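You operate a simulated robot arm through the tools that you are given. There is no shell and no other tool. Be economical: measure what you need, move in short steps, check, and stop when the job is done.

The job below is to be done with a simulated robot arm. You get a single attempt, and the scene is never put back.

## Task
Wipe up the crumbs and put the pale biscuit back in its tin.
Fine: use the purple cloth and put it back. Then stand the tin on the clean spot; press the lid on once the biscuit is in. The other biscuit stays on the plate. What is to be rubbed or washed off counts as gone when no trace of it is left.

Only the result counts: the job must be done as asked and must still hold three seconds after the hand-in. Knocking over, shifting, dropping, spilling or breaking anything else fails it. A push-on lid holds only when it is set on centred and level and pressed home; a screw cap is set on level and turned clockwise until tight. Flat cloth is picked up by pressing the open fingertips on it (5 to 10 N) and closing them slowly along it; thin cloth reads only 2 to 8 mm in the jaws.

## Robot
A 7-joint arm with a two-finger parallel gripper, fixed in place. Base frame: the origin is at the foot of the arm, x ahead of it, y to its left, z up; the work surface is at about z = 0.48. Lengths are in m, angles in degrees, forces in N, time in s.
With the tool pointing down near the work surface it reaches from about 0.22 to 0.58 m from the base axis. Its first joint turns from -66.0 to 66.0 degrees. Payload 1.57 kg.
Tool frame: the origin (TCP) lies between the finger pads and is the grasp point; the fingertips stand 0.03 m ahead of it; z points along the fingers, y is the line along which they close. The gripper opens to 0.11 m. The fingers are 0.024 m wide and 0.012 m thick; the gripper's body (0.048 by 0.112 m) begins 0.078 m behind the TCP.
Orientation is told as [roll, pitch, yaw] about the base's x, y, z axes, in that order, counted from this pose: with the fingers straight down and closing along the base's y, the tool's x points along the base's -x, its y along +y and its z along -z.

## Interface
- The arm moves only by the tool nudge_tool. Its argument "steps" is one flat list of numbers, 7 for each row, row after row: the shift along the tool's x, y, z in units of 200 mm (1.0 is 200 mm), then the turn, a rotation vector about the tool's x, y, z in units of 60 degrees (1.0 is 60 degrees), then the opening in per cent of the stroke, from 0 (shut) to 100 (fully open). In form: [x, y, z, rx, ry, rz, fingers, x, y, z, rx, ry, rz, fingers, ...]. A call has 1 to 8 rows; each row is the pose to reach, as a shift and turn from the pose commanded when the call began, along the tool's axes at that moment. A call with a number of a shift or a turn outside -1 to 1 is refused whole. A row lasts 0.2 s, in which the tool goes at most 0.05 m and 8.6 degrees; a call with a longer step from one row to the next is refused whole, and so is a gripper value outside its range. Where a pose cannot be reached the arm comes as near as it can. A force on the tool above 40 N (or 10 N above the force at the start of the call, whichever is more), or a blocked arm, ends the call early, and 0.2 s more pass. The fingers move at their own pace (about 0.108 m/s each) and stop on an object; they squeeze with about 29 N. The grip force told is the motor's: it shows also when the fingers shut on nothing. Time passes only in rows, and 0.2 s behind the last, so rows that repeat a pose let the fingers close. It gives the time, the measured TCP pose, the force on the tool (base axes), the opening and the grip force at its end, in the units of the frame above (readings bear some noise), with the torque about the TCP (base axes, N m) and any sound that the robot's microphone picked up.
- Cameras (640 x 400 px; columns grow to the right, rows downward): "scene" is fixed at [0.1339, -0.4066, 1.363]; the picture's right is [0.92, -0.40, 0.00], its down [-0.37, -0.84, -0.39] and it looks along [0.16, 0.36, -0.92] (base axes); focal length 357 px, centre (320, 200). "wrist" rides on the gripper at [0.07, 0.016, -0.141] in the tool frame; the picture's right is [-0.23, 0.97, 0.00], its down [-0.86, -0.20, -0.48] and it looks along [-0.47, -0.11, 0.88] (tool axes); focal length 222 px, centre (320, 200). There is no depth. A picture from a camera that has moved, and an enlarged one, comes with that camera's place and axes in the base frame and with its lens.
- capture(camera): a new picture of that camera. The clock stands still meanwhile.
- inspect(camera, box): a new picture of the part [left, top, right, bottom] of that camera's present view, enlarged. The clock stands still meanwhile.
- sign_off(): hands the job in; it is judged then, once.

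Work in short steps. Places have to be worked out from the pictures, the camera data and where the tool is seen: move nearer, look again, correct. Check each grasp and each placing, and mend what went wrong. You have 120 turns and 76 pictures in all, those below and enlarged ones among them. Open the gripper and draw the arm clear of the work before you hand the job in, unless the task says otherwise; then end with one line.

The tools are called after "Call:" as a command line: name --argument value ..., lists and objects as JSON in quotes. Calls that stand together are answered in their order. nudge_tool: Moves the arm, as the interface text tells. Its arguments: {"type":"object","properties":{"steps":{"type":"array","items":{"type":"number"}}},"required":["steps"]} The other tools are called the same way: capture (camera) takes a picture; inspect (camera, box) takes an enlarged picture of a part of a camera's view; sign_off () hands the job in.

At the start:

```text
t: 0.0
position: [0.4247, -0.0336, 0.7733]
ee_rot: [0.0, -0.1, 0.0]
contact_force: [0.4, 0.1, 0.0]
wrist_torque: [-0.06, -0.01, 0.0]
finger_gap: 0.11
finger_force: 0.1
```

scene: 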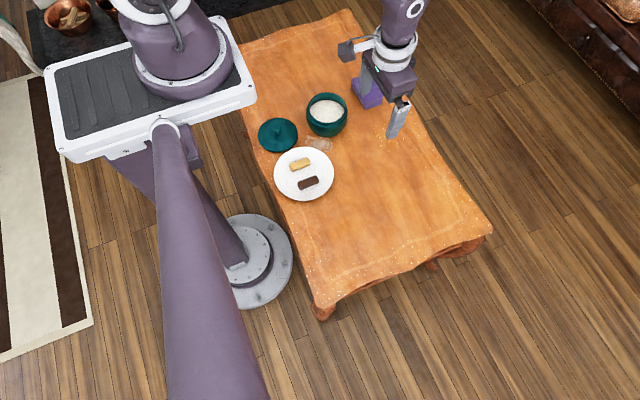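
wrist: 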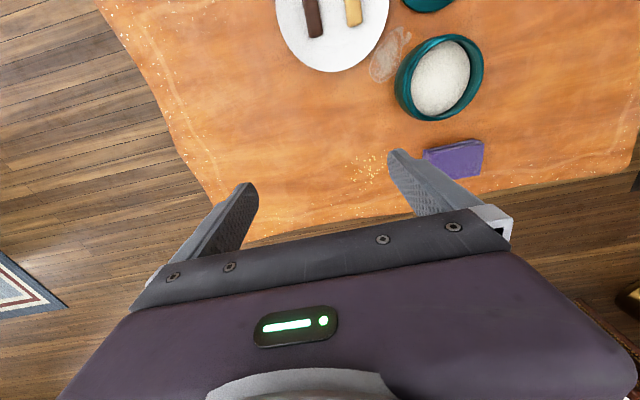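

I'll look closer at the objects: plate, tin, lid, crumbs, cloth.

Call:
inspect --camera "scene" --box '[240, 60, 440, 220]'

Call:
inspect --camera "wrist" --box '[260, 0, 520, 190]'

```text
2.50 times, centred on (340, 140) of scene
camera zoom: at [0.1339, -0.4066, 1.363], right [0.92, -0.4, 0.0], down [-0.37, -0.84, -0.39], along [0.16, 0.36, -0.92], focal length 892 px, centre (270, 350)
```

zoom: 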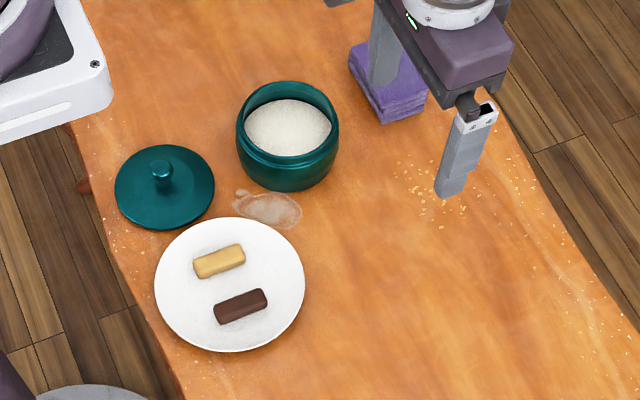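

```text
2.11 times, centred on (390, 95) of wrist
camera zoom: at [0.3561, -0.0179, 0.9155], right [0.23, 0.97, 0.0], down [0.86, -0.2, 0.48], along [0.47, -0.11, -0.88], focal length 468 px, centre (173, 421)
```

zoom: 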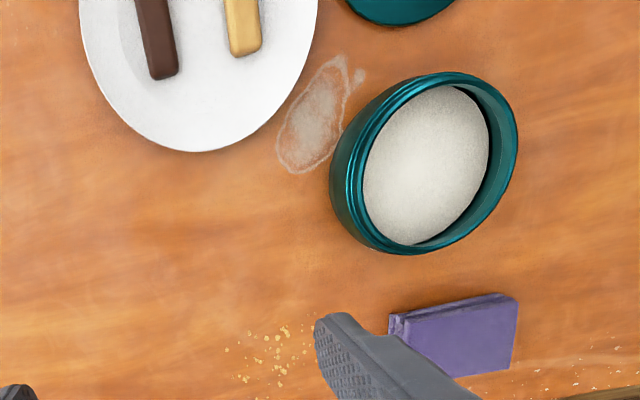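

The gripper hides part of the crumbs; I move it sideways (−y) and look again.

Call:
nudge_tool --steps '[0, -0.2, 0, 0, 0, 0, 100, 0, -0.4, 0, 0, 0, 0, 100, 0, -0.6, 0, 0, 0, 0, 100, 0, -0.8, 0, 0, 0, 0, 100]'

Call:
inspect --camera "scene" --box '[240, 60, 440, 220]'

Call:
capture --camera "wrist"

```text
t: 1.0
position: [0.4252, -0.1958, 0.7739]
ee_rot: [-0.1, 0.0, 0.1]
contact_force: [-0.1, 0.5, 0.2]
wrist_torque: [0.03, -0.01, -0.01]
finger_gap: 0.1099
finger_force: 0.0
```

```text
2.50 times, centred on (340, 140) of scene
camera zoom: at [0.1339, -0.4066, 1.363], right [0.92, -0.4, 0.0], down [-0.37, -0.84, -0.39], along [0.15, 0.36, -0.92], focal length 892 px, centre (270, 350)
```

zoom: 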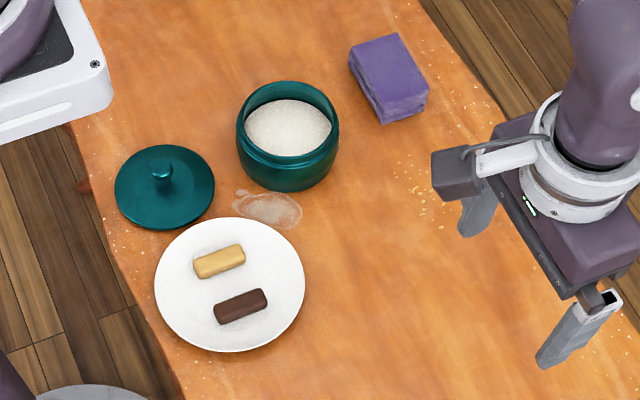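

```text
70 pictures are left
camera wrist: at [0.3559, -0.1798, 0.9162], right [0.23, 0.97, 0.0], down [0.86, -0.2, 0.48], along [0.47, -0.11, -0.88], focal length 222 px, centre (320, 200)
```

wrist: 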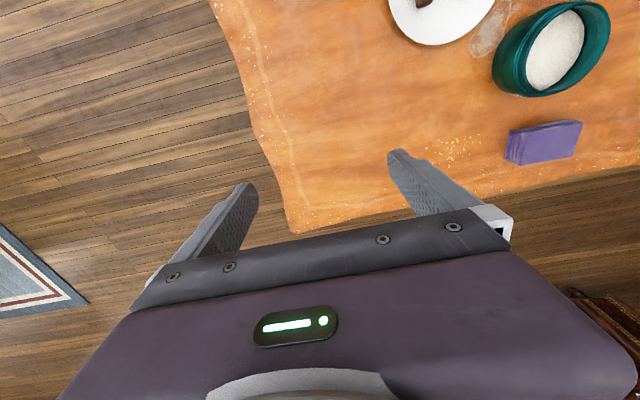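

Call:
inspect --camera "wrist" --box '[390, 80, 630, 210]'

```text
2.67 times, centred on (510, 145) of wrist
camera zoom: at [0.3559, -0.1798, 0.9162], right [0.23, 0.97, 0.0], down [0.86, -0.2, 0.48], along [0.47, -0.11, -0.88], focal length 592 px, centre (-187, 347)
```

zoom: 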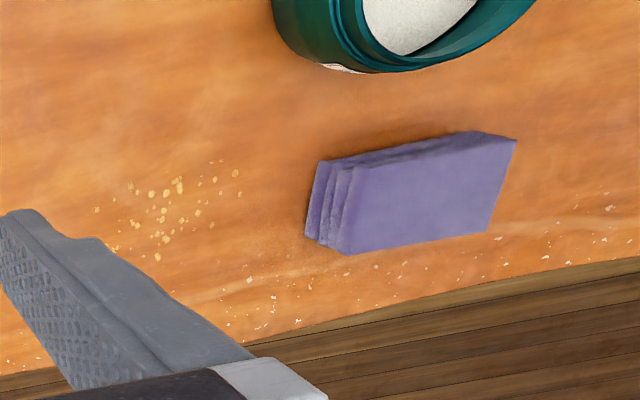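

Crumbs centre about (0.533, 0.047), spread about ±0.05; cloth is a folded block, centre about (0.555, 0.204), ~0.06×0.09×0.03. I move toward a spot above the cloth.

Call:
nudge_tool --steps '[-0.12, 0.2, 0, 0, 0, 0, 100, -0.24, 0.4, 0, 0, 0, 0, 100, -0.36, 0.6, 0, 0, 0, 0, 100, -0.48, 0.8, 0, 0, 0, 0, 100, -0.6, 1.0, 0, 0, 0, 0, 100]'

Call:
nudge_tool --steps '[0, 0.2, 0.1, 0, 0, 0, 100, 0, 0.4, 0.2, 0, 0, 0, 100, 0, 0.6, 0.3, 0, 0, 0, 100, 0, 0.8, 0.4, 0, 0, 0, 100, 0, 1.0, 0.5, 0, 0, 0, 100]'

Call:
capture --camera "wrist"

Call:
inspect --camera "scene" --box '[290, 40, 450, 160]'

```text
t: 2.2
position: [0.5472, 0.0058, 0.7722]
ee_rot: [0.0, 0.0, 0.0]
contact_force: [0.4, 0.6, -0.5]
wrist_torque: [-0.03, 0.01, -0.04]
finger_gap: 0.1101
finger_force: 0.1
```

```text
t: 3.4
position: [0.5461, 0.2063, 0.6733]
ee_rot: [0.0, 0.0, 0.0]
contact_force: [0.5, -0.1, 0.3]
wrist_torque: [-0.01, -0.02, -0.02]
finger_gap: 0.11
finger_force: 0.0
```

```text
68 pictures are left
camera wrist: at [0.4765, 0.223, 0.8149], right [0.23, 0.97, 0.0], down [0.85, -0.2, 0.48], along [0.47, -0.11, -0.88], focal length 222 px, centre (320, 200)
```

wrist: 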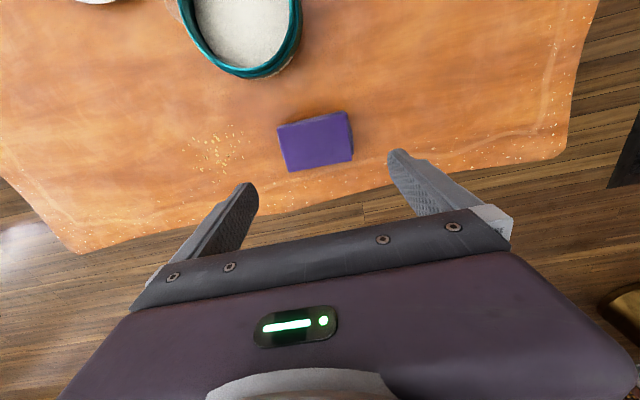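

```text
3.33 times, centred on (370, 100) of scene
camera zoom: at [0.1339, -0.4067, 1.363], right [0.92, -0.4, 0.0], down [-0.37, -0.84, -0.39], along [0.16, 0.36, -0.92], focal length 1189 px, centre (153, 533)
```

zoom: 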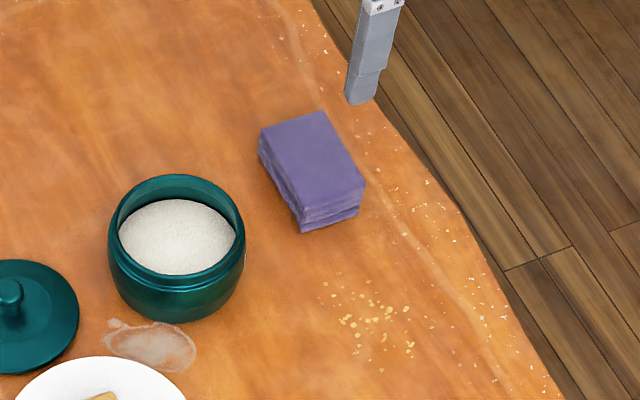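

Cloth top measured: x 0.519–0.585, y 0.155–0.246. I descend with the open fingers straddling it along y.

Call:
nudge_tool --steps '[0, -0.03, 0.2, 0, 0, 0, 100, 0, -0.03, 0.4, 0, 0, 0, 100, 0, -0.03, 0.5, 0, 0, 0, 100, 0, -0.03, 0.6, 0, 0, 0, 100, 0, -0.03, 0.6, 0, 0, 0, 100]'

Call:
inspect --camera "scene" --box '[310, 40, 430, 140]'

Call:
capture --camera "wrist"

```text
t: 4.6
position: [0.5456, 0.2003, 0.5525]
ee_rot: [0.0, 0.0, 0.0]
contact_force: [0.4, -0.2, 0.9]
wrist_torque: [0.03, 0.0, -0.04]
finger_gap: 0.11
finger_force: 0.1
```

```text
4.00 times, centred on (370, 90) of scene
camera zoom: at [0.1339, -0.4066, 1.363], right [0.92, -0.4, 0.0], down [-0.37, -0.84, -0.39], along [0.16, 0.36, -0.92], focal length 1427 px, centre (120, 640)
```

zoom: 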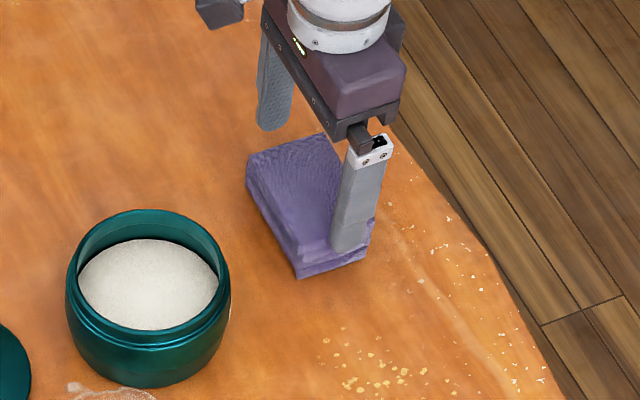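

```text
65 pictures are left
camera wrist: at [0.477, 0.2162, 0.6954], right [0.23, 0.97, 0.0], down [0.85, -0.2, 0.48], along [0.47, -0.11, -0.88], focal length 222 px, centre (320, 200)
```

wrist: 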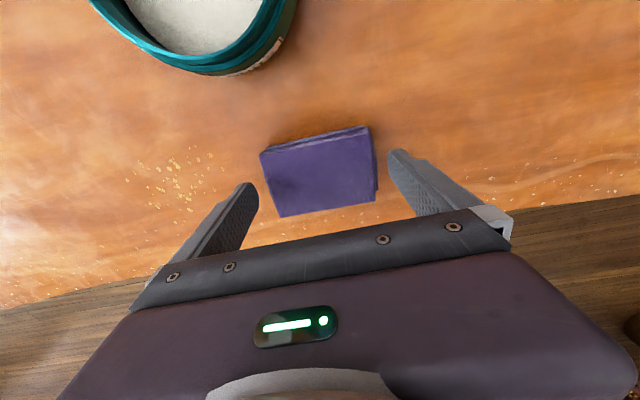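

Fingers clear the cloth both sides; descend to z≈0.518 and close.

Call:
nudge_tool --steps '[0, 0, 0.1, 0, 0, 0, 100, 0, 0, 0.17, 0, 0, 0, 100, 0, 0, 0.17, 0, 0, 0, 90, 0, 0, 0.17, 0, 0, 0, 80, 0, 0, 0.17, 0, 0, 0, 70, 0, 0, 0.17, 0, 0, 0, 60, 0, 0, 0.17, 0, 0, 0, 60]'

Call:
capture --camera "wrist"

```text
t: 6.2
position: [0.5303, 0.1956, 0.5266]
ee_rot: [0.0, -0.3, 0.0]
contact_force: [8.4, 2.0, 31.5]
wrist_torque: [0.14, -0.17, 0.07]
finger_gap: 0.099
finger_force: 28.9
out of reach, approached as far as the arm can: row 1, 2, 3, 4, 5, 6, 7
```

```text
64 pictures are left
camera wrist: at [0.4603, 0.2114, 0.6684], right [0.23, 0.97, 0.0], down [0.85, -0.2, 0.48], along [0.47, -0.11, -0.88], focal length 222 px, centre (320, 200)
```

wrist: 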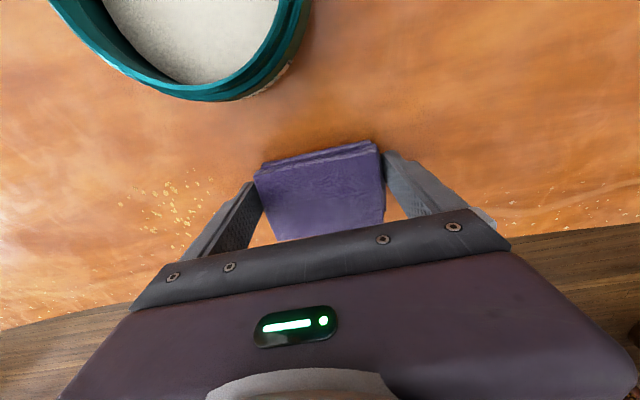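

It is at the reach edge, but the gap is held at 0.099 with 29 N, so it seems gripped. I lift gently, pulling slightly inward, keeping the grip, and look.

Call:
nudge_tool --steps '[0, 0, -0.05, 0, 0, 0, 50, 0, 0, -0.15, 0, 0, 0, 50, 0, 0, -0.25, 0, 0, 0, 50]'

Call:
capture --camera "wrist"

Call:
inspect --camera "scene" --box '[310, 40, 430, 140]'

```text
t: 7.0
position: [0.5279, 0.1946, 0.5766]
ee_rot: [0.0, 0.0, 0.0]
contact_force: [-1.1, 0.9, -0.4]
wrist_torque: [0.03, -0.02, -0.02]
finger_gap: 0.0552
finger_force: 0.0
```

```text
63 pictures are left
camera wrist: at [0.4591, 0.2108, 0.7191], right [0.23, 0.97, 0.0], down [0.86, -0.2, 0.48], along [0.47, -0.11, -0.88], focal length 222 px, centre (320, 200)
```

wrist: 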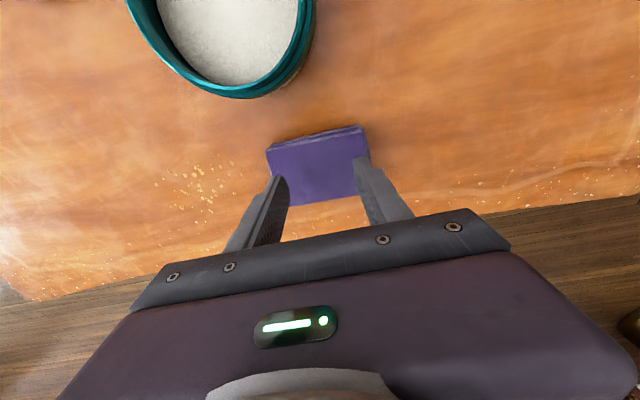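

```text
4.00 times, centred on (370, 90) of scene
camera zoom: at [0.1339, -0.4066, 1.363], right [0.92, -0.4, 0.0], down [-0.37, -0.84, -0.39], along [0.16, 0.36, -0.92], focal length 1427 px, centre (120, 640)
```

zoom: 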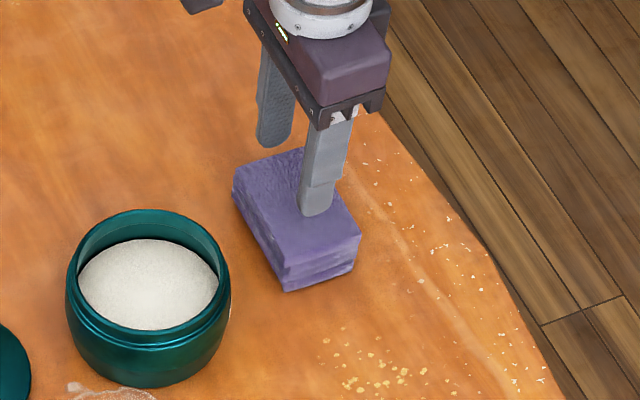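

The grip slipped and dragged the cloth ~1.4 cm inward (centre now ≈(0.540, 0.195)). I'll grip it along its narrow side instead: raise, open and yaw the tool 90°.

Call:
nudge_tool --steps '[0, 0, -0.1, 0, 0, -0.14, 100, 0, 0, -0.2, 0, 0, -0.28, 100, 0, 0, -0.3, 0, 0, -0.42, 100, 0, 0, -0.4, 0, 0, -0.56, 100, 0, 0, -0.5, 0, 0, -0.7, 100, 0, 0, -0.5, 0, 0, -0.84, 100, 0, 0, -0.5, 0, 0, -0.98, 100]'

Call:
nudge_tool --steps '[0, 0, 0, 0, 0, -0.14, 100, 0, 0, 0, 0, 0, -0.28, 100, 0, 0, 0, 0, 0, -0.42, 100, 0, 0, 0, 0, 0, -0.52, 100, 0, 0, 0, 0, 0, -0.52, 100]'

Call:
capture --camera "wrist"

Call:
inspect --camera "scene" --box '[310, 40, 430, 140]'

```text
t: 8.6
position: [0.5286, 0.1942, 0.6786]
ee_rot: [0.0, 0.1, 59.0]
contact_force: [0.4, 0.2, -1.0]
wrist_torque: [0.04, 0.0, 0.01]
finger_gap: 0.1099
finger_force: 0.0
```

```text
t: 9.8
position: [0.5282, 0.1936, 0.6772]
ee_rot: [0.1, 0.0, 90.1]
contact_force: [0.4, 0.8, -0.2]
wrist_torque: [0.01, 0.0, 0.04]
finger_gap: 0.1101
finger_force: 0.2
```

```text
61 pictures are left
camera wrist: at [0.514, 0.1248, 0.8193], right [-0.97, 0.23, 0.0], down [0.2, 0.86, 0.48], along [0.11, 0.47, -0.88], focal length 222 px, centre (320, 200)
```

wrist: 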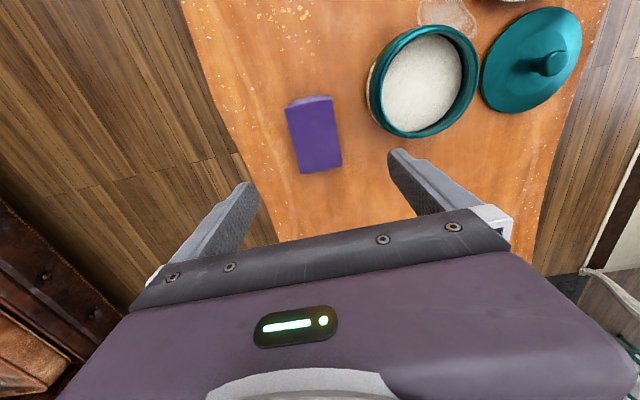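

```text
4.00 times, centred on (370, 90) of scene
camera zoom: at [0.1339, -0.4066, 1.363], right [0.92, -0.4, 0.0], down [-0.37, -0.84, -0.39], along [0.16, 0.36, -0.92], focal length 1427 px, centre (120, 640)
```

zoom: 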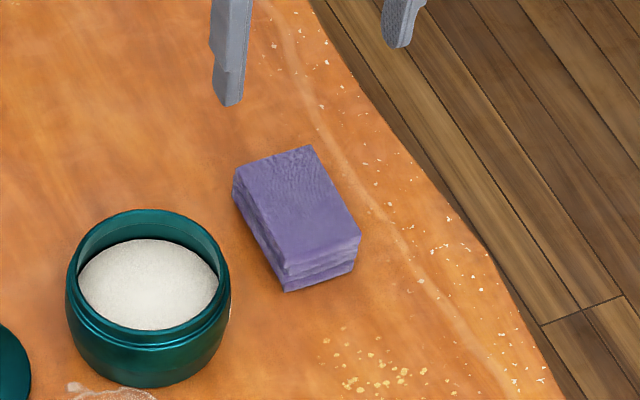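

Cloth now x 0.505–0.568, y 0.145–0.241. I centre over x=0.536, y=0.179 and descend to z≈0.515 with fingers open.

Call:
nudge_tool --steps '[0.07, -0.04, 0.2, 0, 0, 0, 100, 0.07, -0.04, 0.4, 0, 0, 0, 100, 0.07, -0.04, 0.6, 0, 0, 0, 100, 0.07, -0.04, 0.7, 0, 0, 0, 100, 0.07, -0.04, 0.76, 0, 0, 0, 100, 0.07, -0.04, 0.81, 0, 0, 0, 100, 0.07, -0.04, 0.81, 0, 0, 0, 100]'

Call:
capture --camera "wrist"

```text
t: 11.4
position: [0.5368, 0.1797, 0.5247]
ee_rot: [0.0, 0.1, 90.0]
contact_force: [-0.4, -0.7, 0.1]
wrist_torque: [0.0, 0.02, 0.0]
finger_gap: 0.11
finger_force: 0.0
out of reach, approached as far as the arm can: row 6, 7
```

```text
59 pictures are left
camera wrist: at [0.5216, 0.1105, 0.6675], right [-0.97, 0.23, 0.0], down [0.2, 0.86, 0.48], along [0.11, 0.47, -0.88], focal length 222 px, centre (320, 200)
```

wrist: 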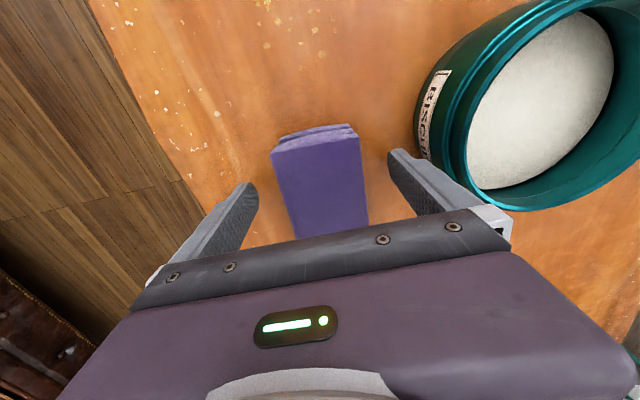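

No contact yet, no more depth at this radius. I shift 12 mm inward in y, 8 mm lower, then close.

Call:
nudge_tool --steps '[0.06, 0, 0, 0, 0, 0, 100, 0.06, 0, 0.04, 0, 0, 0, 100, 0.06, 0, 0.04, 0, 0, 0, 80, 0.06, 0, 0.04, 0, 0, 0, 65, 0.06, 0, 0.04, 0, 0, 0, 50, 0.06, 0, 0.04, 0, 0, 0, 40, 0.06, 0, 0.04, 0, 0, 0, 40]'

Call:
capture --camera "wrist"

```text
t: 13.0
position: [0.5365, 0.1664, 0.5178]
ee_rot: [-0.1, 0.0, 90.0]
contact_force: [-0.4, -1.0, 1.2]
wrist_torque: [-0.01, 0.02, 0.01]
finger_gap: 0.0609
finger_force: 29.0
```

```text
58 pictures are left
camera wrist: at [0.5209, 0.0979, 0.6601], right [-0.97, 0.23, 0.0], down [0.2, 0.85, 0.48], along [0.11, 0.47, -0.88], focal length 222 px, centre (320, 200)
```

wrist: 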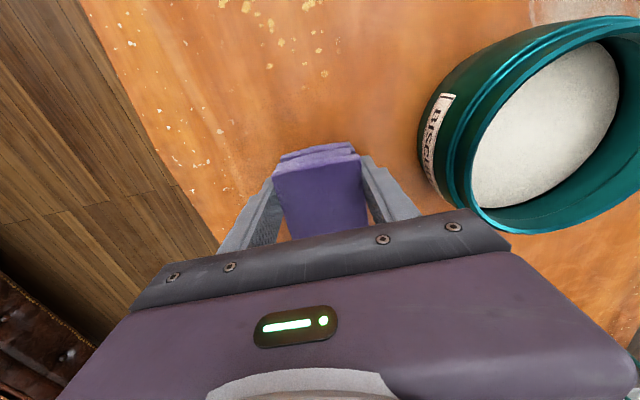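

Gap 0.061 at 29 N with no vertical load: gripped. Lift 4 cm and check.

Call:
nudge_tool --steps '[0, 0, -0.05, 0, 0, 0, 30, 0, 0, -0.12, 0, 0, 0, 30, 0, 0, -0.2, 0, 0, 0, 30]'

Call:
capture --camera "wrist"

Call:
inspect --camera "scene" --box '[310, 40, 430, 140]'

```text
t: 13.8
position: [0.5382, 0.1689, 0.5576]
ee_rot: [0.1, 0.0, 89.9]
contact_force: [0.0, 0.2, -0.7]
wrist_torque: [-0.02, 0.0, 0.01]
finger_gap: 0.0607
finger_force: 29.4
```

```text
57 pictures are left
camera wrist: at [0.5224, 0.099, 0.6993], right [-0.97, 0.23, 0.0], down [0.2, 0.86, 0.48], along [0.11, 0.47, -0.88], focal length 222 px, centre (320, 200)
```

wrist: 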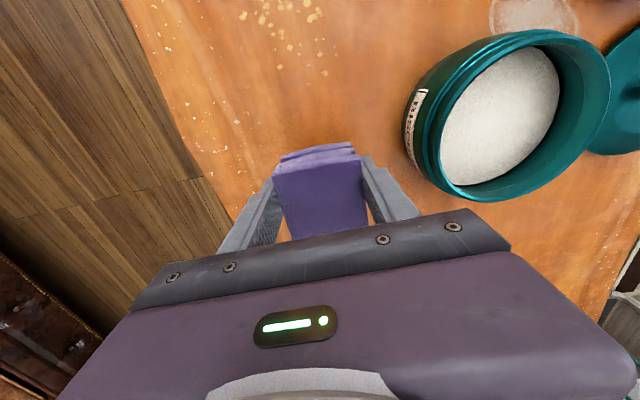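

```text
4.00 times, centred on (370, 90) of scene
camera zoom: at [0.1339, -0.4066, 1.363], right [0.92, -0.4, 0.0], down [-0.37, -0.84, -0.39], along [0.16, 0.36, -0.92], focal length 1427 px, centre (120, 640)
```

zoom: 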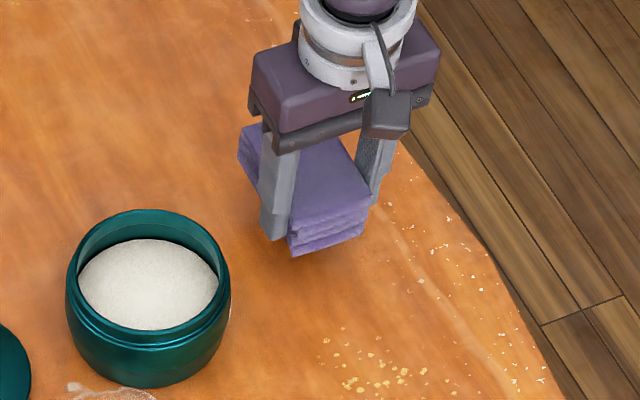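

Cloth is held. I carry it to the crumbs' near-left corner (0.520, 0.09) and lower it to contact.

Call:
nudge_tool --steps '[0.2, 0.05, 0, 0, 0, 0, 30, 0.395, 0.09, 0, 0, 0, 0, 30, 0.395, 0.09, 0.1, 0, 0, 0, 30, 0.395, 0.09, 0.17, 0, 0, 0, 30, 0.395, 0.09, 0.2, 0, 0, 0, 30, 0.395, 0.09, 0.21, 0, 0, 0, 30]'

Call:
inspect --camera "scene" --box '[310, 60, 430, 160]'

```text
t: 15.2
position: [0.5201, 0.0898, 0.5175]
ee_rot: [0.1, 0.0, 90.2]
contact_force: [-7.1, -0.8, 21.8]
wrist_torque: [0.09, 0.14, 0.1]
finger_gap: 0.0609
finger_force: 29.3
stopped in row 6: the force on the tool passed its limit (the readings are from after the stop); the commanded pose is now the measured one
```

```text
4.00 times, centred on (370, 110) of scene
camera zoom: at [0.1335, -0.4067, 1.363], right [0.92, -0.4, 0.0], down [-0.37, -0.84, -0.39], along [0.16, 0.36, -0.92], focal length 1427 px, centre (120, 560)
```

zoom: 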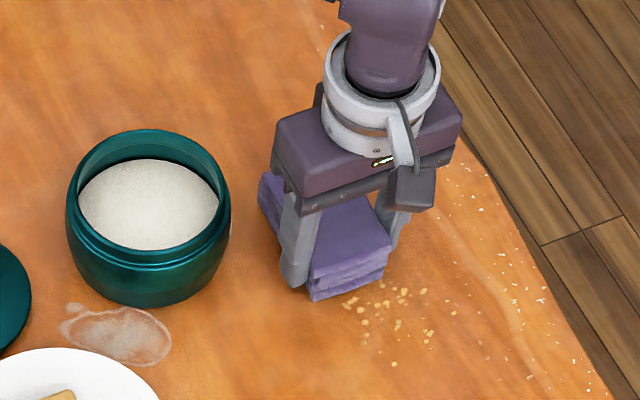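

Contact reached (22 N). I ease off about 1 mm and rub along −y at x≈0.515.

Call:
nudge_tool --steps '[0, 0.0, -0.004, 0, 0, 0, 30, 0.12, 0.02, -0.004, 0, 0, 0, 30, 0.24, 0.02, -0.004, 0, 0, 0, 30, 0.36, 0.02, -0.004, 0, 0, 0, 30, 0.48, 0.02, -0.004, 0, 0, 0, 30, 0.6, 0.02, -0.004, 0, 0, 0, 30, 0.72, 0.02, -0.004, 0, 0, 0, 30]'

Call:
inspect --camera "scene" --box '[310, 60, 430, 160]'

```text
t: 16.8
position: [0.5181, -0.056, 0.5163]
ee_rot: [0.0, 0.0, 90.0]
contact_force: [0.9, -0.1, 1.5]
wrist_torque: [0.02, 0.02, 0.0]
finger_gap: 0.061
finger_force: 29.5
```

```text
4.00 times, centred on (370, 110) of scene
camera zoom: at [0.1339, -0.4066, 1.363], right [0.92, -0.4, 0.0], down [-0.37, -0.84, -0.39], along [0.16, 0.36, -0.92], focal length 1427 px, centre (120, 560)
```

zoom: 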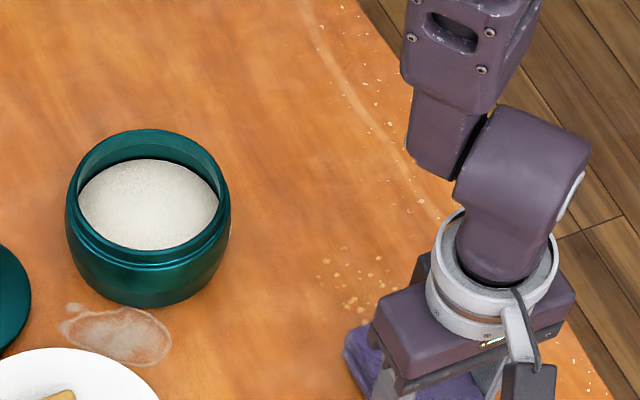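

Some crumbs remain and pressure was light. I press ~1.5 mm more and rub back along +y at x≈0.545.

Call:
nudge_tool --steps '[0, -0.07, 0.0, 0, 0, 0, 30, 0, -0.135, 0.007, 0, 0, 0, 30, -0.13, -0.135, 0.007, 0, 0, 0, 30, -0.26, -0.135, 0.007, 0, 0, 0, 30, -0.39, -0.135, 0.007, 0, 0, 0, 30, -0.52, -0.135, 0.007, 0, 0, 0, 30, -0.65, -0.135, 0.007, 0, 0, 0, 30, -0.76, -0.135, 0.007, 0, 0, 0, 30]'

Call:
inspect --camera "scene" --box '[310, 60, 430, 160]'

```text
t: 17.4
position: [0.5378, -0.0545, 0.5177]
ee_rot: [0.2, 0.1, 90.0]
contact_force: [-7.2, 1.2, 17.0]
wrist_torque: [0.19, -0.15, 0.11]
finger_gap: 0.0609
finger_force: 29.1
stopped in row 2: the force on the tool passed its limit (the readings are from after the stop); the commanded pose is now the measured one
```

```text
4.00 times, centred on (370, 110) of scene
camera zoom: at [0.1335, -0.4066, 1.3631], right [0.92, -0.4, 0.0], down [-0.37, -0.84, -0.39], along [0.16, 0.36, -0.92], focal length 1427 px, centre (120, 560)
```

zoom: 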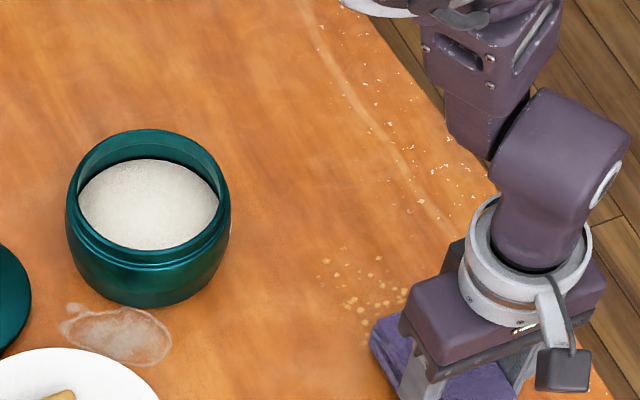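

Contact is stiff; now at 17 N. I rub along +y from here with this height.

Call:
nudge_tool --steps '[-0.12, 0, 0, 0, 0, 0, 30, -0.24, 0, 0, 0, 0, 0, 30, -0.36, 0, 0, 0, 0, 0, 30, -0.48, 0, 0, 0, 0, 0, 30, -0.6, 0, 0, 0, 0, 0, 30, -0.72, 0, 0, 0, 0, 0, 30]'

Call:
inspect --camera "scene" --box '[310, 60, 430, 160]'

```text
t: 18.8
position: [0.5406, 0.0893, 0.5168]
ee_rot: [0.1, 0.2, 90.0]
contact_force: [0.3, -19.7, 35.5]
wrist_torque: [0.05, -0.13, 0.07]
finger_gap: 0.0609
finger_force: 29.2
```

```text
4.00 times, centred on (370, 110) of scene
camera zoom: at [0.1333, -0.407, 1.363], right [0.92, -0.4, 0.0], down [-0.37, -0.84, -0.39], along [0.16, 0.36, -0.92], focal length 1427 px, centre (120, 560)
```

zoom: 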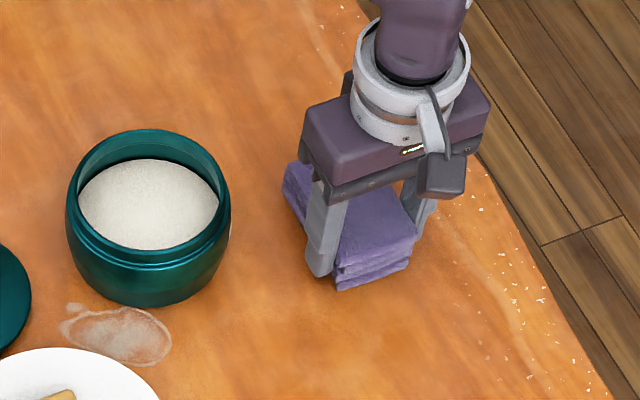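

Visible crumbs are gone. One more stroke back at x≈0.557 with slightly less pressure for the outer edge.

Call:
nudge_tool --steps '[0, 0, -0.003, 0, 0, 0, 30, 0.05, -0.06, -0.003, 0, 0, 0, 30, 0.15, -0.08, -0.003, 0, 0, 0, 30, 0.27, -0.08, -0.003, 0, 0, 0, 30, 0.39, -0.08, -0.003, 0, 0, 0, 30, 0.51, -0.08, -0.003, 0, 0, 0, 30, 0.6, -0.08, -0.003, 0, 0, 0, 30]'

Call:
nudge_tool --steps '[0, 0, -0.1, 0, 0, 0, 30, -0.15, 0, -0.25, 0, 0, 0, 30, -0.38, 0.05, -0.25, 0, 0, 0, 30, -0.6, 0.1, -0.25, 0, 0, 0, 30, -0.8, 0.1, -0.25, 0, 0, 0, 30]'

Call:
inspect --camera "scene" --box '[310, 60, 430, 160]'

Call:
capture --camera "wrist"

```text
t: 19.3
position: [0.5421, 0.0902, 0.5167]
ee_rot: [0.6, -0.3, 90.0]
contact_force: [-9.0, -0.6, 21.9]
wrist_torque: [-0.51, -0.31, -0.21]
finger_gap: 0.0608
finger_force: 29.0
stopped in row 2: the force on the tool passed its limit (the readings are from after the stop); the commanded pose is now the measured one
```

```text
t: 20.5
position: [0.5225, 0.2495, 0.5666]
ee_rot: [0.6, -0.2, 90.0]
contact_force: [-0.3, -0.1, -1.1]
wrist_torque: [-0.03, -0.01, -0.02]
finger_gap: 0.0608
finger_force: 29.1
```

```text
4.00 times, centred on (370, 110) of scene
camera zoom: at [0.1339, -0.4067, 1.363], right [0.92, -0.4, 0.0], down [-0.37, -0.84, -0.39], along [0.16, 0.36, -0.92], focal length 1427 px, centre (120, 560)
```

zoom: 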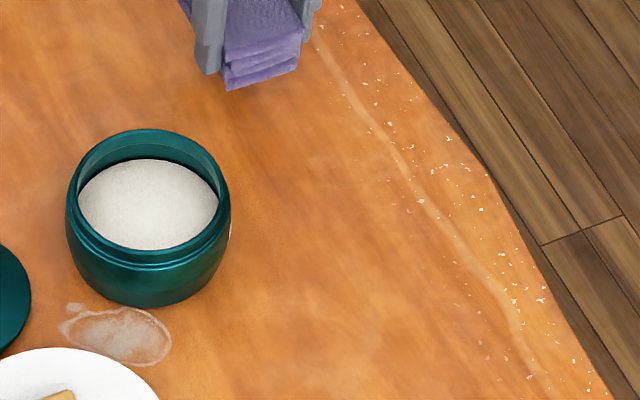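

```text
50 pictures are left
camera wrist: at [0.5092, 0.1793, 0.7092], right [-0.97, 0.23, 0.01], down [0.21, 0.85, 0.48], along [0.1, 0.47, -0.88], focal length 222 px, centre (320, 200)
```

wrist: 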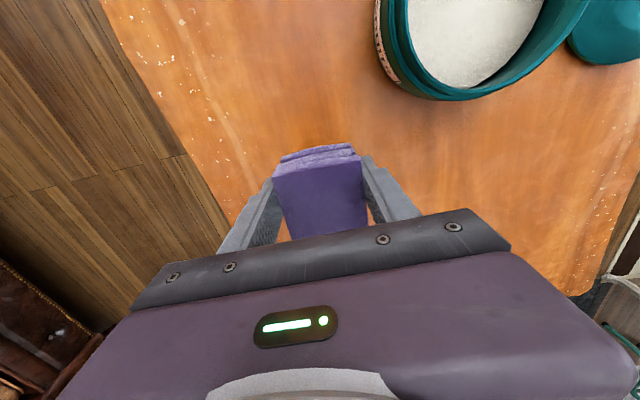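

The crumb area looks clean; I inspect it at high zoom for traces before returning the cloth.

Call:
inspect --camera "scene" --box '[365, 100, 445, 165]'

```text
6.15 times, centred on (405, 132) of scene
camera zoom: at [0.1339, -0.4067, 1.363], right [0.92, -0.4, 0.0], down [-0.37, -0.84, -0.39], along [0.16, 0.36, -0.92], focal length 2195 px, centre (-203, 615)
```

zoom: 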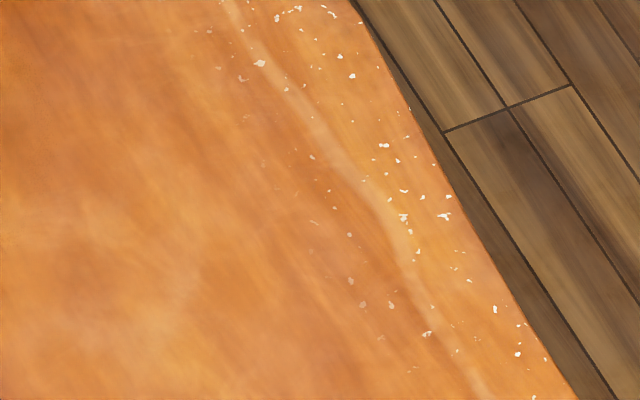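

Area is clean (only the tablecloth's white border specks remain). Now I return the cloth to about its old place, centre ≈(0.541, 0.198) given reach.

Call:
nudge_tool --steps '[0.2, -0.05, 0, 0, 0, 0, 30, 0.3875, -0.0925, 0, 0, 0, 0, 30, 0.3875, -0.0925, 0.1, 0, 0, 0, 30, 0.3875, -0.0925, 0.17, 0, 0, 0, 30, 0.3875, -0.0925, 0.205, 0, 0, 0, 30, 0.3875, -0.0925, 0.225, 0, 0, 0, 30]'

Call:
inspect --camera "scene" --box '[310, 40, 430, 140]'

```text
t: 21.9
position: [0.5403, 0.171, 0.5259]
ee_rot: [0.6, -0.3, 90.0]
contact_force: [-1.0, 0.6, -0.6]
wrist_torque: [-0.01, 0.01, 0.0]
finger_gap: 0.0607
finger_force: 28.5
out of reach, approached as far as the arm can: row 6
```

```text
4.00 times, centred on (370, 90) of scene
camera zoom: at [0.1339, -0.4066, 1.363], right [0.92, -0.4, 0.0], down [-0.37, -0.84, -0.39], along [0.16, 0.36, -0.92], focal length 1427 px, centre (120, 640)
```

zoom: 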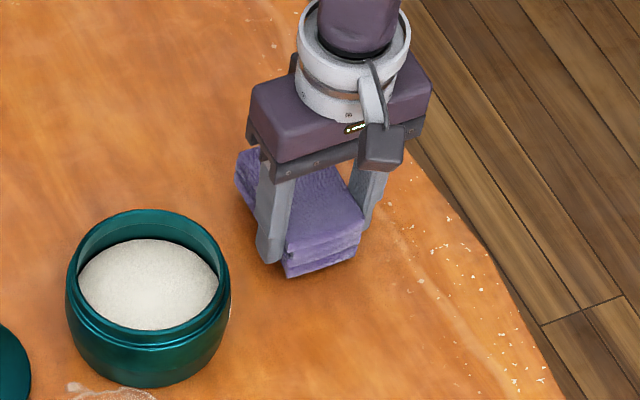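

8 mm above the table still; I shift 4 mm inward, lower 6 mm more and release, then rise.

Call:
nudge_tool --steps '[0.0, 0.015, 0.02, 0, 0, 0, 30, 0.0, 0.02, 0.032, 0, 0, 0, 30, 0.0, 0.02, 0.032, 0, 0, 0, 60, 0.0, 0.02, 0.032, 0, 0, 0, 80, 0.0, 0.02, 0.032, 0, 0, 0, 100, 0.0, 0.02, 0.032, 0, 0, 0, 100, 0, 0.02, -0.15, 0, 0, 0, 100, 0, 0.02, -0.35, 0, 0, 0, 100]'

Call:
inspect --camera "scene" --box '[310, 40, 430, 140]'

Call:
capture --camera "wrist"

```text
t: 23.7
position: [0.5356, 0.1727, 0.594]
ee_rot: [0.5, -0.3, 89.9]
contact_force: [0.0, 0.8, -0.7]
wrist_torque: [0.0, -0.01, -0.01]
finger_gap: 0.1101
finger_force: 0.1
```

```text
4.00 times, centred on (370, 90) of scene
camera zoom: at [0.1339, -0.4067, 1.363], right [0.92, -0.4, 0.0], down [-0.37, -0.84, -0.39], along [0.16, 0.36, -0.92], focal length 1427 px, centre (120, 640)
```

zoom: 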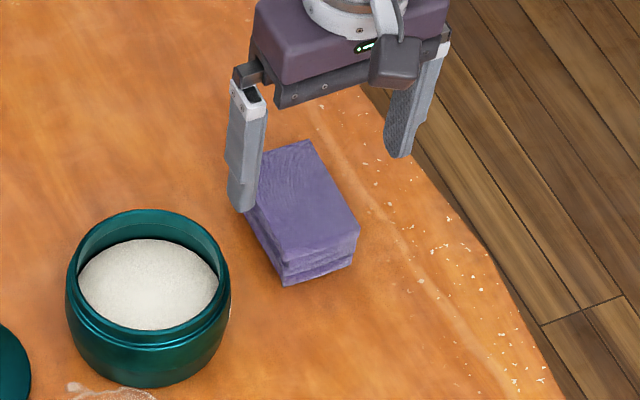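

```text
46 pictures are left
camera wrist: at [0.5221, 0.1028, 0.736], right [-0.97, 0.23, 0.01], down [0.21, 0.85, 0.48], along [0.1, 0.47, -0.88], focal length 222 px, centre (320, 200)
```

wrist: 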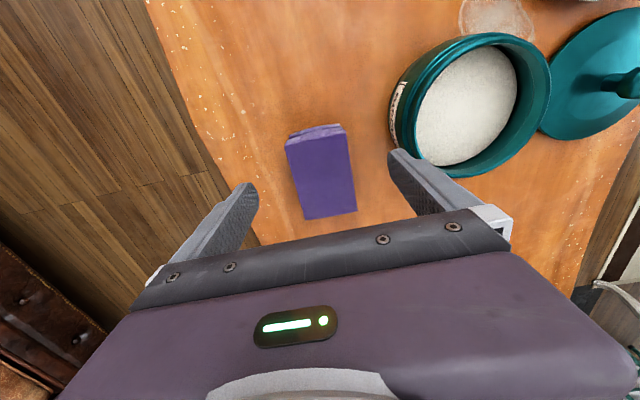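

Cloth is back in place. Next the tin: I move above it (still yaw 90) to measure its rim.

Call:
nudge_tool --steps '[0, 0.2, -0.1, 0, 0, 0, 100, 0, 0.4, -0.25, 0, 0, 0, 100, 0, 0.6, -0.4, 0, 0, 0, 100, 0, 0.68, -0.55, 0, 0, 0, 100, 0, 0.68, -0.55, 0, 0, 0, 100]'

Call:
capture --camera "wrist"

Call:
inspect --camera "scene" --box '[280, 80, 380, 150]'

```text
t: 24.9
position: [0.4019, 0.1724, 0.7081]
ee_rot: [0.7, -0.4, 90.0]
contact_force: [0.5, 0.3, -0.9]
wrist_torque: [-0.01, -0.02, -0.05]
finger_gap: 0.1099
finger_force: 0.1
```

```text
45 pictures are left
camera wrist: at [0.3881, 0.1024, 0.8501], right [-0.97, 0.23, 0.01], down [0.2, 0.85, 0.48], along [0.1, 0.47, -0.88], focal length 222 px, centre (320, 200)
```

wrist: 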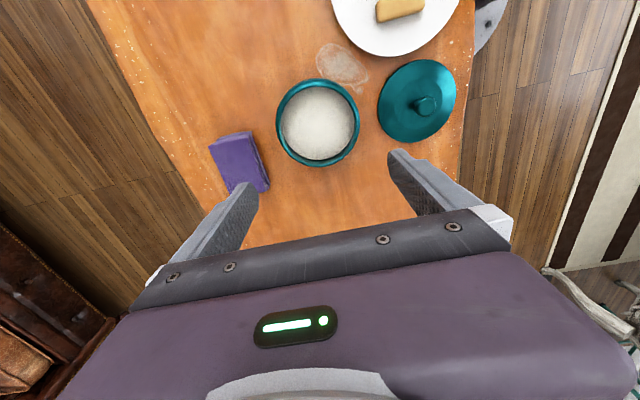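

```text
5.71 times, centred on (330, 115) of scene
camera zoom: at [0.1339, -0.4066, 1.363], right [0.92, -0.4, 0.0], down [-0.37, -0.84, -0.39], along [0.15, 0.36, -0.92], focal length 2038 px, centre (263, 686)
```

zoom: 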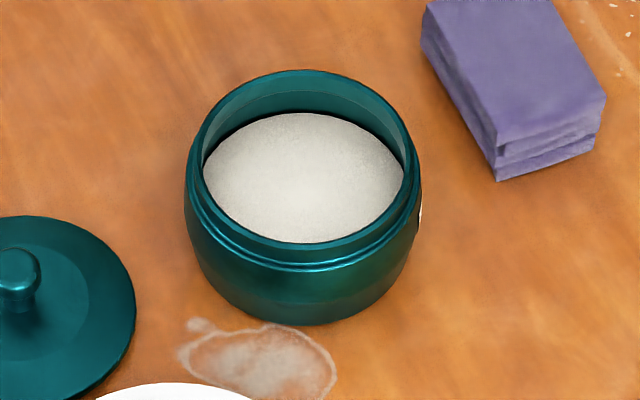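

Call:
inspect --camera "wrist" --box '[250, 50, 470, 190]'

```text
2.86 times, centred on (360, 120) of wrist
camera zoom: at [0.3881, 0.1024, 0.8501], right [-0.97, 0.23, 0.01], down [0.2, 0.85, 0.48], along [0.1, 0.47, -0.88], focal length 635 px, centre (206, 429)
```

zoom: 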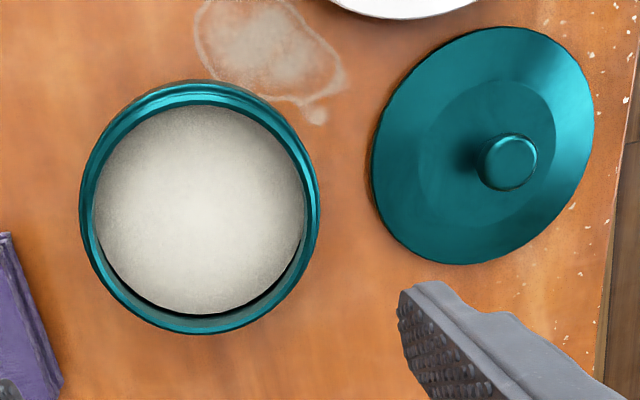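

Call:
inspect --camera "wrist" --box '[270, 70, 366, 170]'

Call:
inspect --camera "scene" --box '[305, 90, 355, 140]'

```text
4.00 times, centred on (318, 120) of wrist
camera zoom: at [0.3881, 0.1024, 0.8501], right [-0.97, 0.23, 0.01], down [0.2, 0.85, 0.48], along [0.1, 0.47, -0.88], focal length 888 px, centre (328, 520)
```

zoom: 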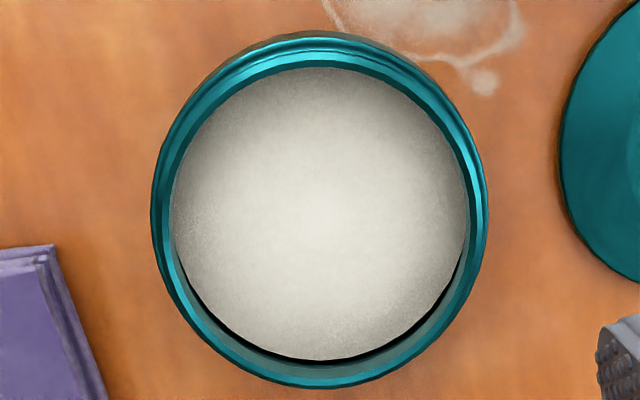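

```text
8.00 times, centred on (330, 115) of scene
camera zoom: at [0.1339, -0.4066, 1.363], right [0.92, -0.4, 0.0], down [-0.37, -0.84, -0.39], along [0.15, 0.36, -0.92], focal length 2853 px, centre (240, 880)
```

zoom: 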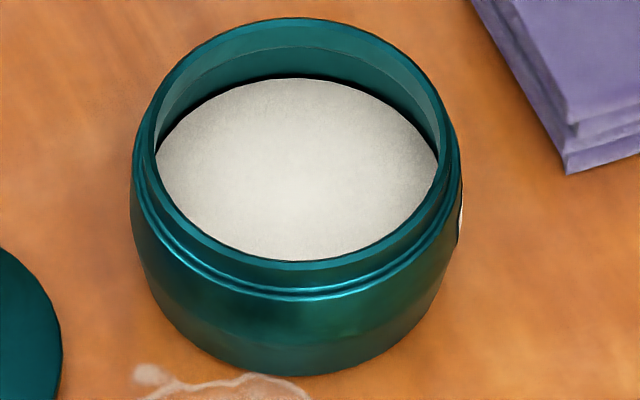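

Estimated tin: rim centre ≈(0.398, 0.150), rim z ≈0.554, rim outer ≈0.10–0.106, body ≈0.117. A tight outside grip on the rim looks possible; I level the tool, centre over it and descend to z≈0.61 to compare.

Call:
nudge_tool --steps '[0.112, 0.02, 0.0, -0.0067, 0.0117, 0, 100, 0.112, 0.02, 0.2, -0.0067, 0.0117, 0, 100, 0.112, 0.02, 0.4, -0.0067, 0.0117, 0, 100, 0.112, 0.02, 0.49, -0.0067, 0.0117, 0, 100, 0.112, 0.02, 0.49, -0.0067, 0.0117, 0, 100]'

Call:
inspect --camera "wrist" --box '[200, 70, 450, 230]'

Call:
inspect --camera "scene" --box '[285, 70, 375, 140]'

```text
t: 26.1
position: [0.3951, 0.1488, 0.6104]
ee_rot: [1.0, 0.4, 90.0]
contact_force: [0.0, -0.1, 1.1]
wrist_torque: [-0.01, 0.0, 0.01]
finger_gap: 0.1099
finger_force: 0.2
```

```text
2.50 times, centred on (325, 150) of wrist
camera zoom: at [0.3819, 0.0812, 0.753], right [-0.97, 0.23, 0.02], down [0.21, 0.86, 0.47], along [0.09, 0.46, -0.88], focal length 555 px, centre (308, 325)
```

zoom: 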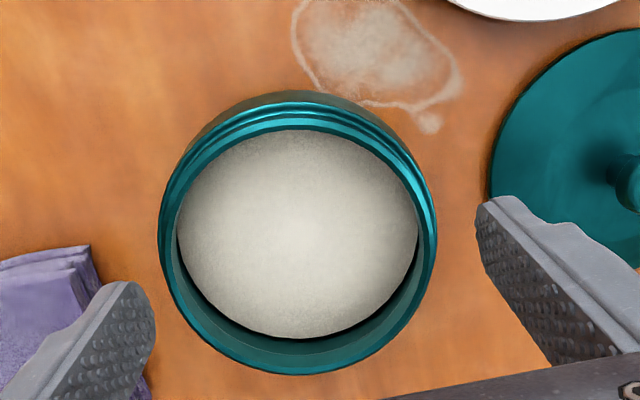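

```text
5.71 times, centred on (330, 105) of scene
camera zoom: at [0.1339, -0.4066, 1.363], right [0.92, -0.4, 0.0], down [-0.37, -0.84, -0.39], along [0.16, 0.36, -0.92], focal length 2038 px, centre (263, 743)
```

zoom: 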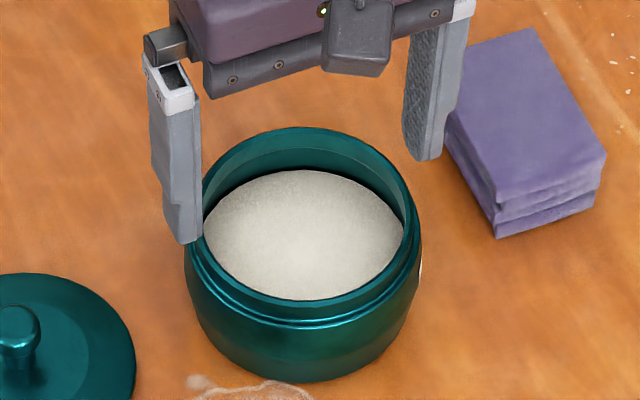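

Rim centre ≈(0.397, 0.148), rim outer ≈0.10; fingers straddle it. I level the tool and lower to z≈0.574, tips about 1 cm below the rim.

Call:
nudge_tool --steps '[0.0, -0.01, 0.0, 0.0167, -0.0067, 0, 100, 0, -0.01, 0.08, 0.0167, -0.0067, 0, 100, 0, -0.01, 0.14, 0.0167, -0.0067, 0, 100, 0, -0.01, 0.18, 0.0167, -0.0067, 0, 100, 0, -0.01, 0.18, 0.0167, -0.0067, 0, 100]'

Call:
inspect --camera "wrist" --box '[200, 70, 450, 230]'

Call:
inspect --camera "scene" --box '[285, 70, 375, 140]'

```text
t: 27.4
position: [0.3993, 0.1493, 0.5758]
ee_rot: [-0.2, 0.0, 89.8]
contact_force: [-2.7, -1.1, 12.9]
wrist_torque: [-0.03, -0.62, -0.05]
finger_gap: 0.1073
finger_force: 0.1
stopped in row 5: the force on the tool passed its limit (the readings are from after the stop); the commanded pose is now the measured one
```

```text
2.50 times, centred on (325, 150) of wrist
camera zoom: at [0.3829, 0.0802, 0.7176], right [-0.97, 0.23, 0.0], down [0.2, 0.85, 0.48], along [0.11, 0.47, -0.88], focal length 555 px, centre (308, 325)
```

zoom: 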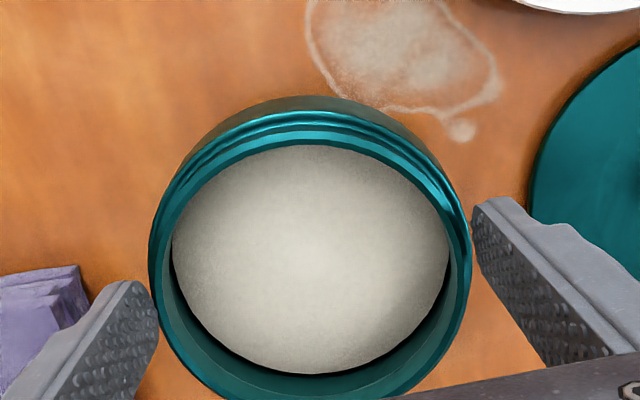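

```text
5.71 times, centred on (330, 105) of scene
camera zoom: at [0.1337, -0.4067, 1.363], right [0.92, -0.4, 0.0], down [-0.37, -0.84, -0.39], along [0.16, 0.36, -0.92], focal length 2038 px, centre (263, 743)
```

zoom: 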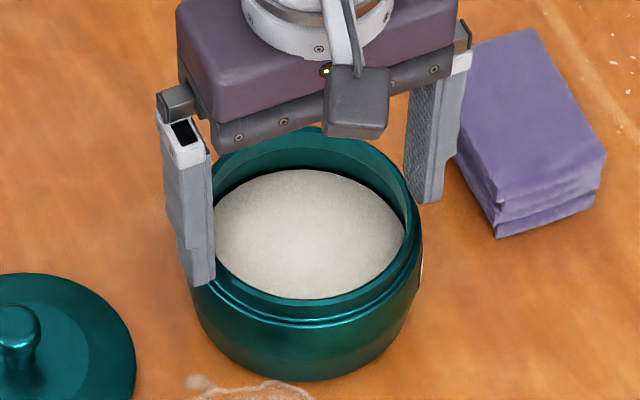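

Tips touched the shoulder/bead about 8 mm below the rim. I back off 1.5 mm and close on the neck.

Call:
nudge_tool --steps '[0, 0.005, -0.008, 0, 0, 0, 100, 0, 0.005, -0.008, 0, 0, 0, 95, 0, 0.005, -0.008, 0, 0, 0, 90, 0, 0.005, -0.008, 0, 0, 0, 85, 0, 0.005, -0.008, 0, 0, 0, 80, 0, 0.005, -0.008, 0, 0, 0, 80]'

Call:
inspect --camera "wrist" --box '[200, 70, 450, 230]'

```text
t: 28.8
position: [0.3979, 0.1493, 0.5766]
ee_rot: [-0.1, 0.1, 89.9]
contact_force: [-0.5, 0.2, -0.3]
wrist_torque: [-0.02, 0.01, -0.02]
finger_gap: 0.0881
finger_force: 0.1
```

```text
2.50 times, centred on (325, 150) of wrist
camera zoom: at [0.3821, 0.0804, 0.7189], right [-0.97, 0.23, 0.0], down [0.2, 0.85, 0.48], along [0.11, 0.47, -0.88], focal length 555 px, centre (308, 325)
```

zoom: 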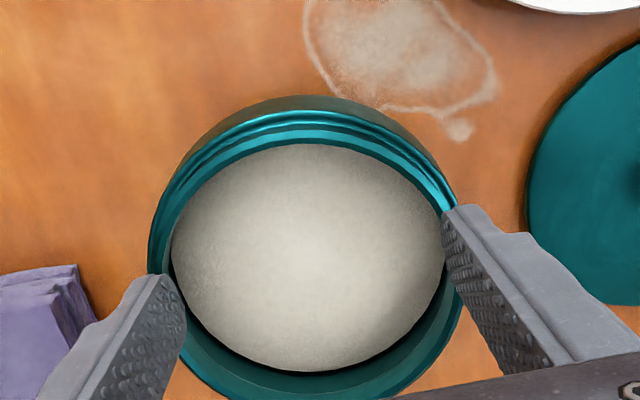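

The tips passed over the rim, so the rim top is z≈0.545 and outer diameter is too near the 0.11 stroke. I'll instead grip from inside by spreading: close to ~0.06, lower inside ~12 mm, then open outward.

Call:
nudge_tool --steps '[0.005, -0.005, -0.05, 0, 0, 0, 55, 0.005, -0.005, -0.05, 0, 0, 0, 55, 0.005, -0.005, 0, 0, 0, 0, 55, 0.005, -0.005, 0.04, 0, 0, 0, 55, 0.005, -0.005, 0.06, 0, 0, 0, 55, 0.005, -0.005, 0.06, 0, 0, 0, 55]'

Call:
inspect --camera "wrist" --box '[200, 70, 450, 230]'

```text
t: 30.2
position: [0.3989, 0.1496, 0.5638]
ee_rot: [-0.2, -0.1, 89.8]
contact_force: [-0.2, -0.8, -0.4]
wrist_torque: [0.01, -0.01, 0.01]
finger_gap: 0.0606
finger_force: 0.0
```

```text
2.50 times, centred on (325, 150) of wrist
camera zoom: at [0.3827, 0.0789, 0.7061], right [-0.97, 0.23, 0.0], down [0.2, 0.85, 0.48], along [0.11, 0.47, -0.88], focal length 555 px, centre (308, 325)
```

zoom: 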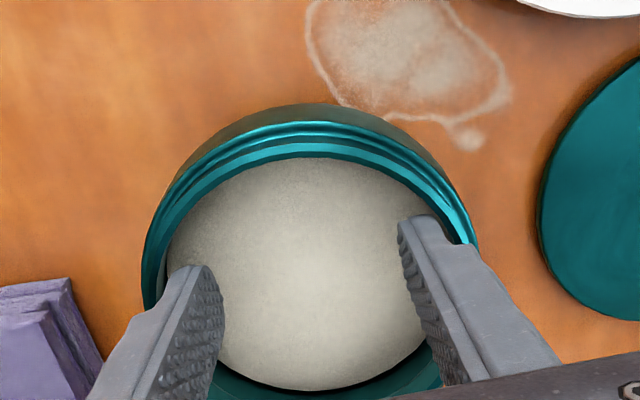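

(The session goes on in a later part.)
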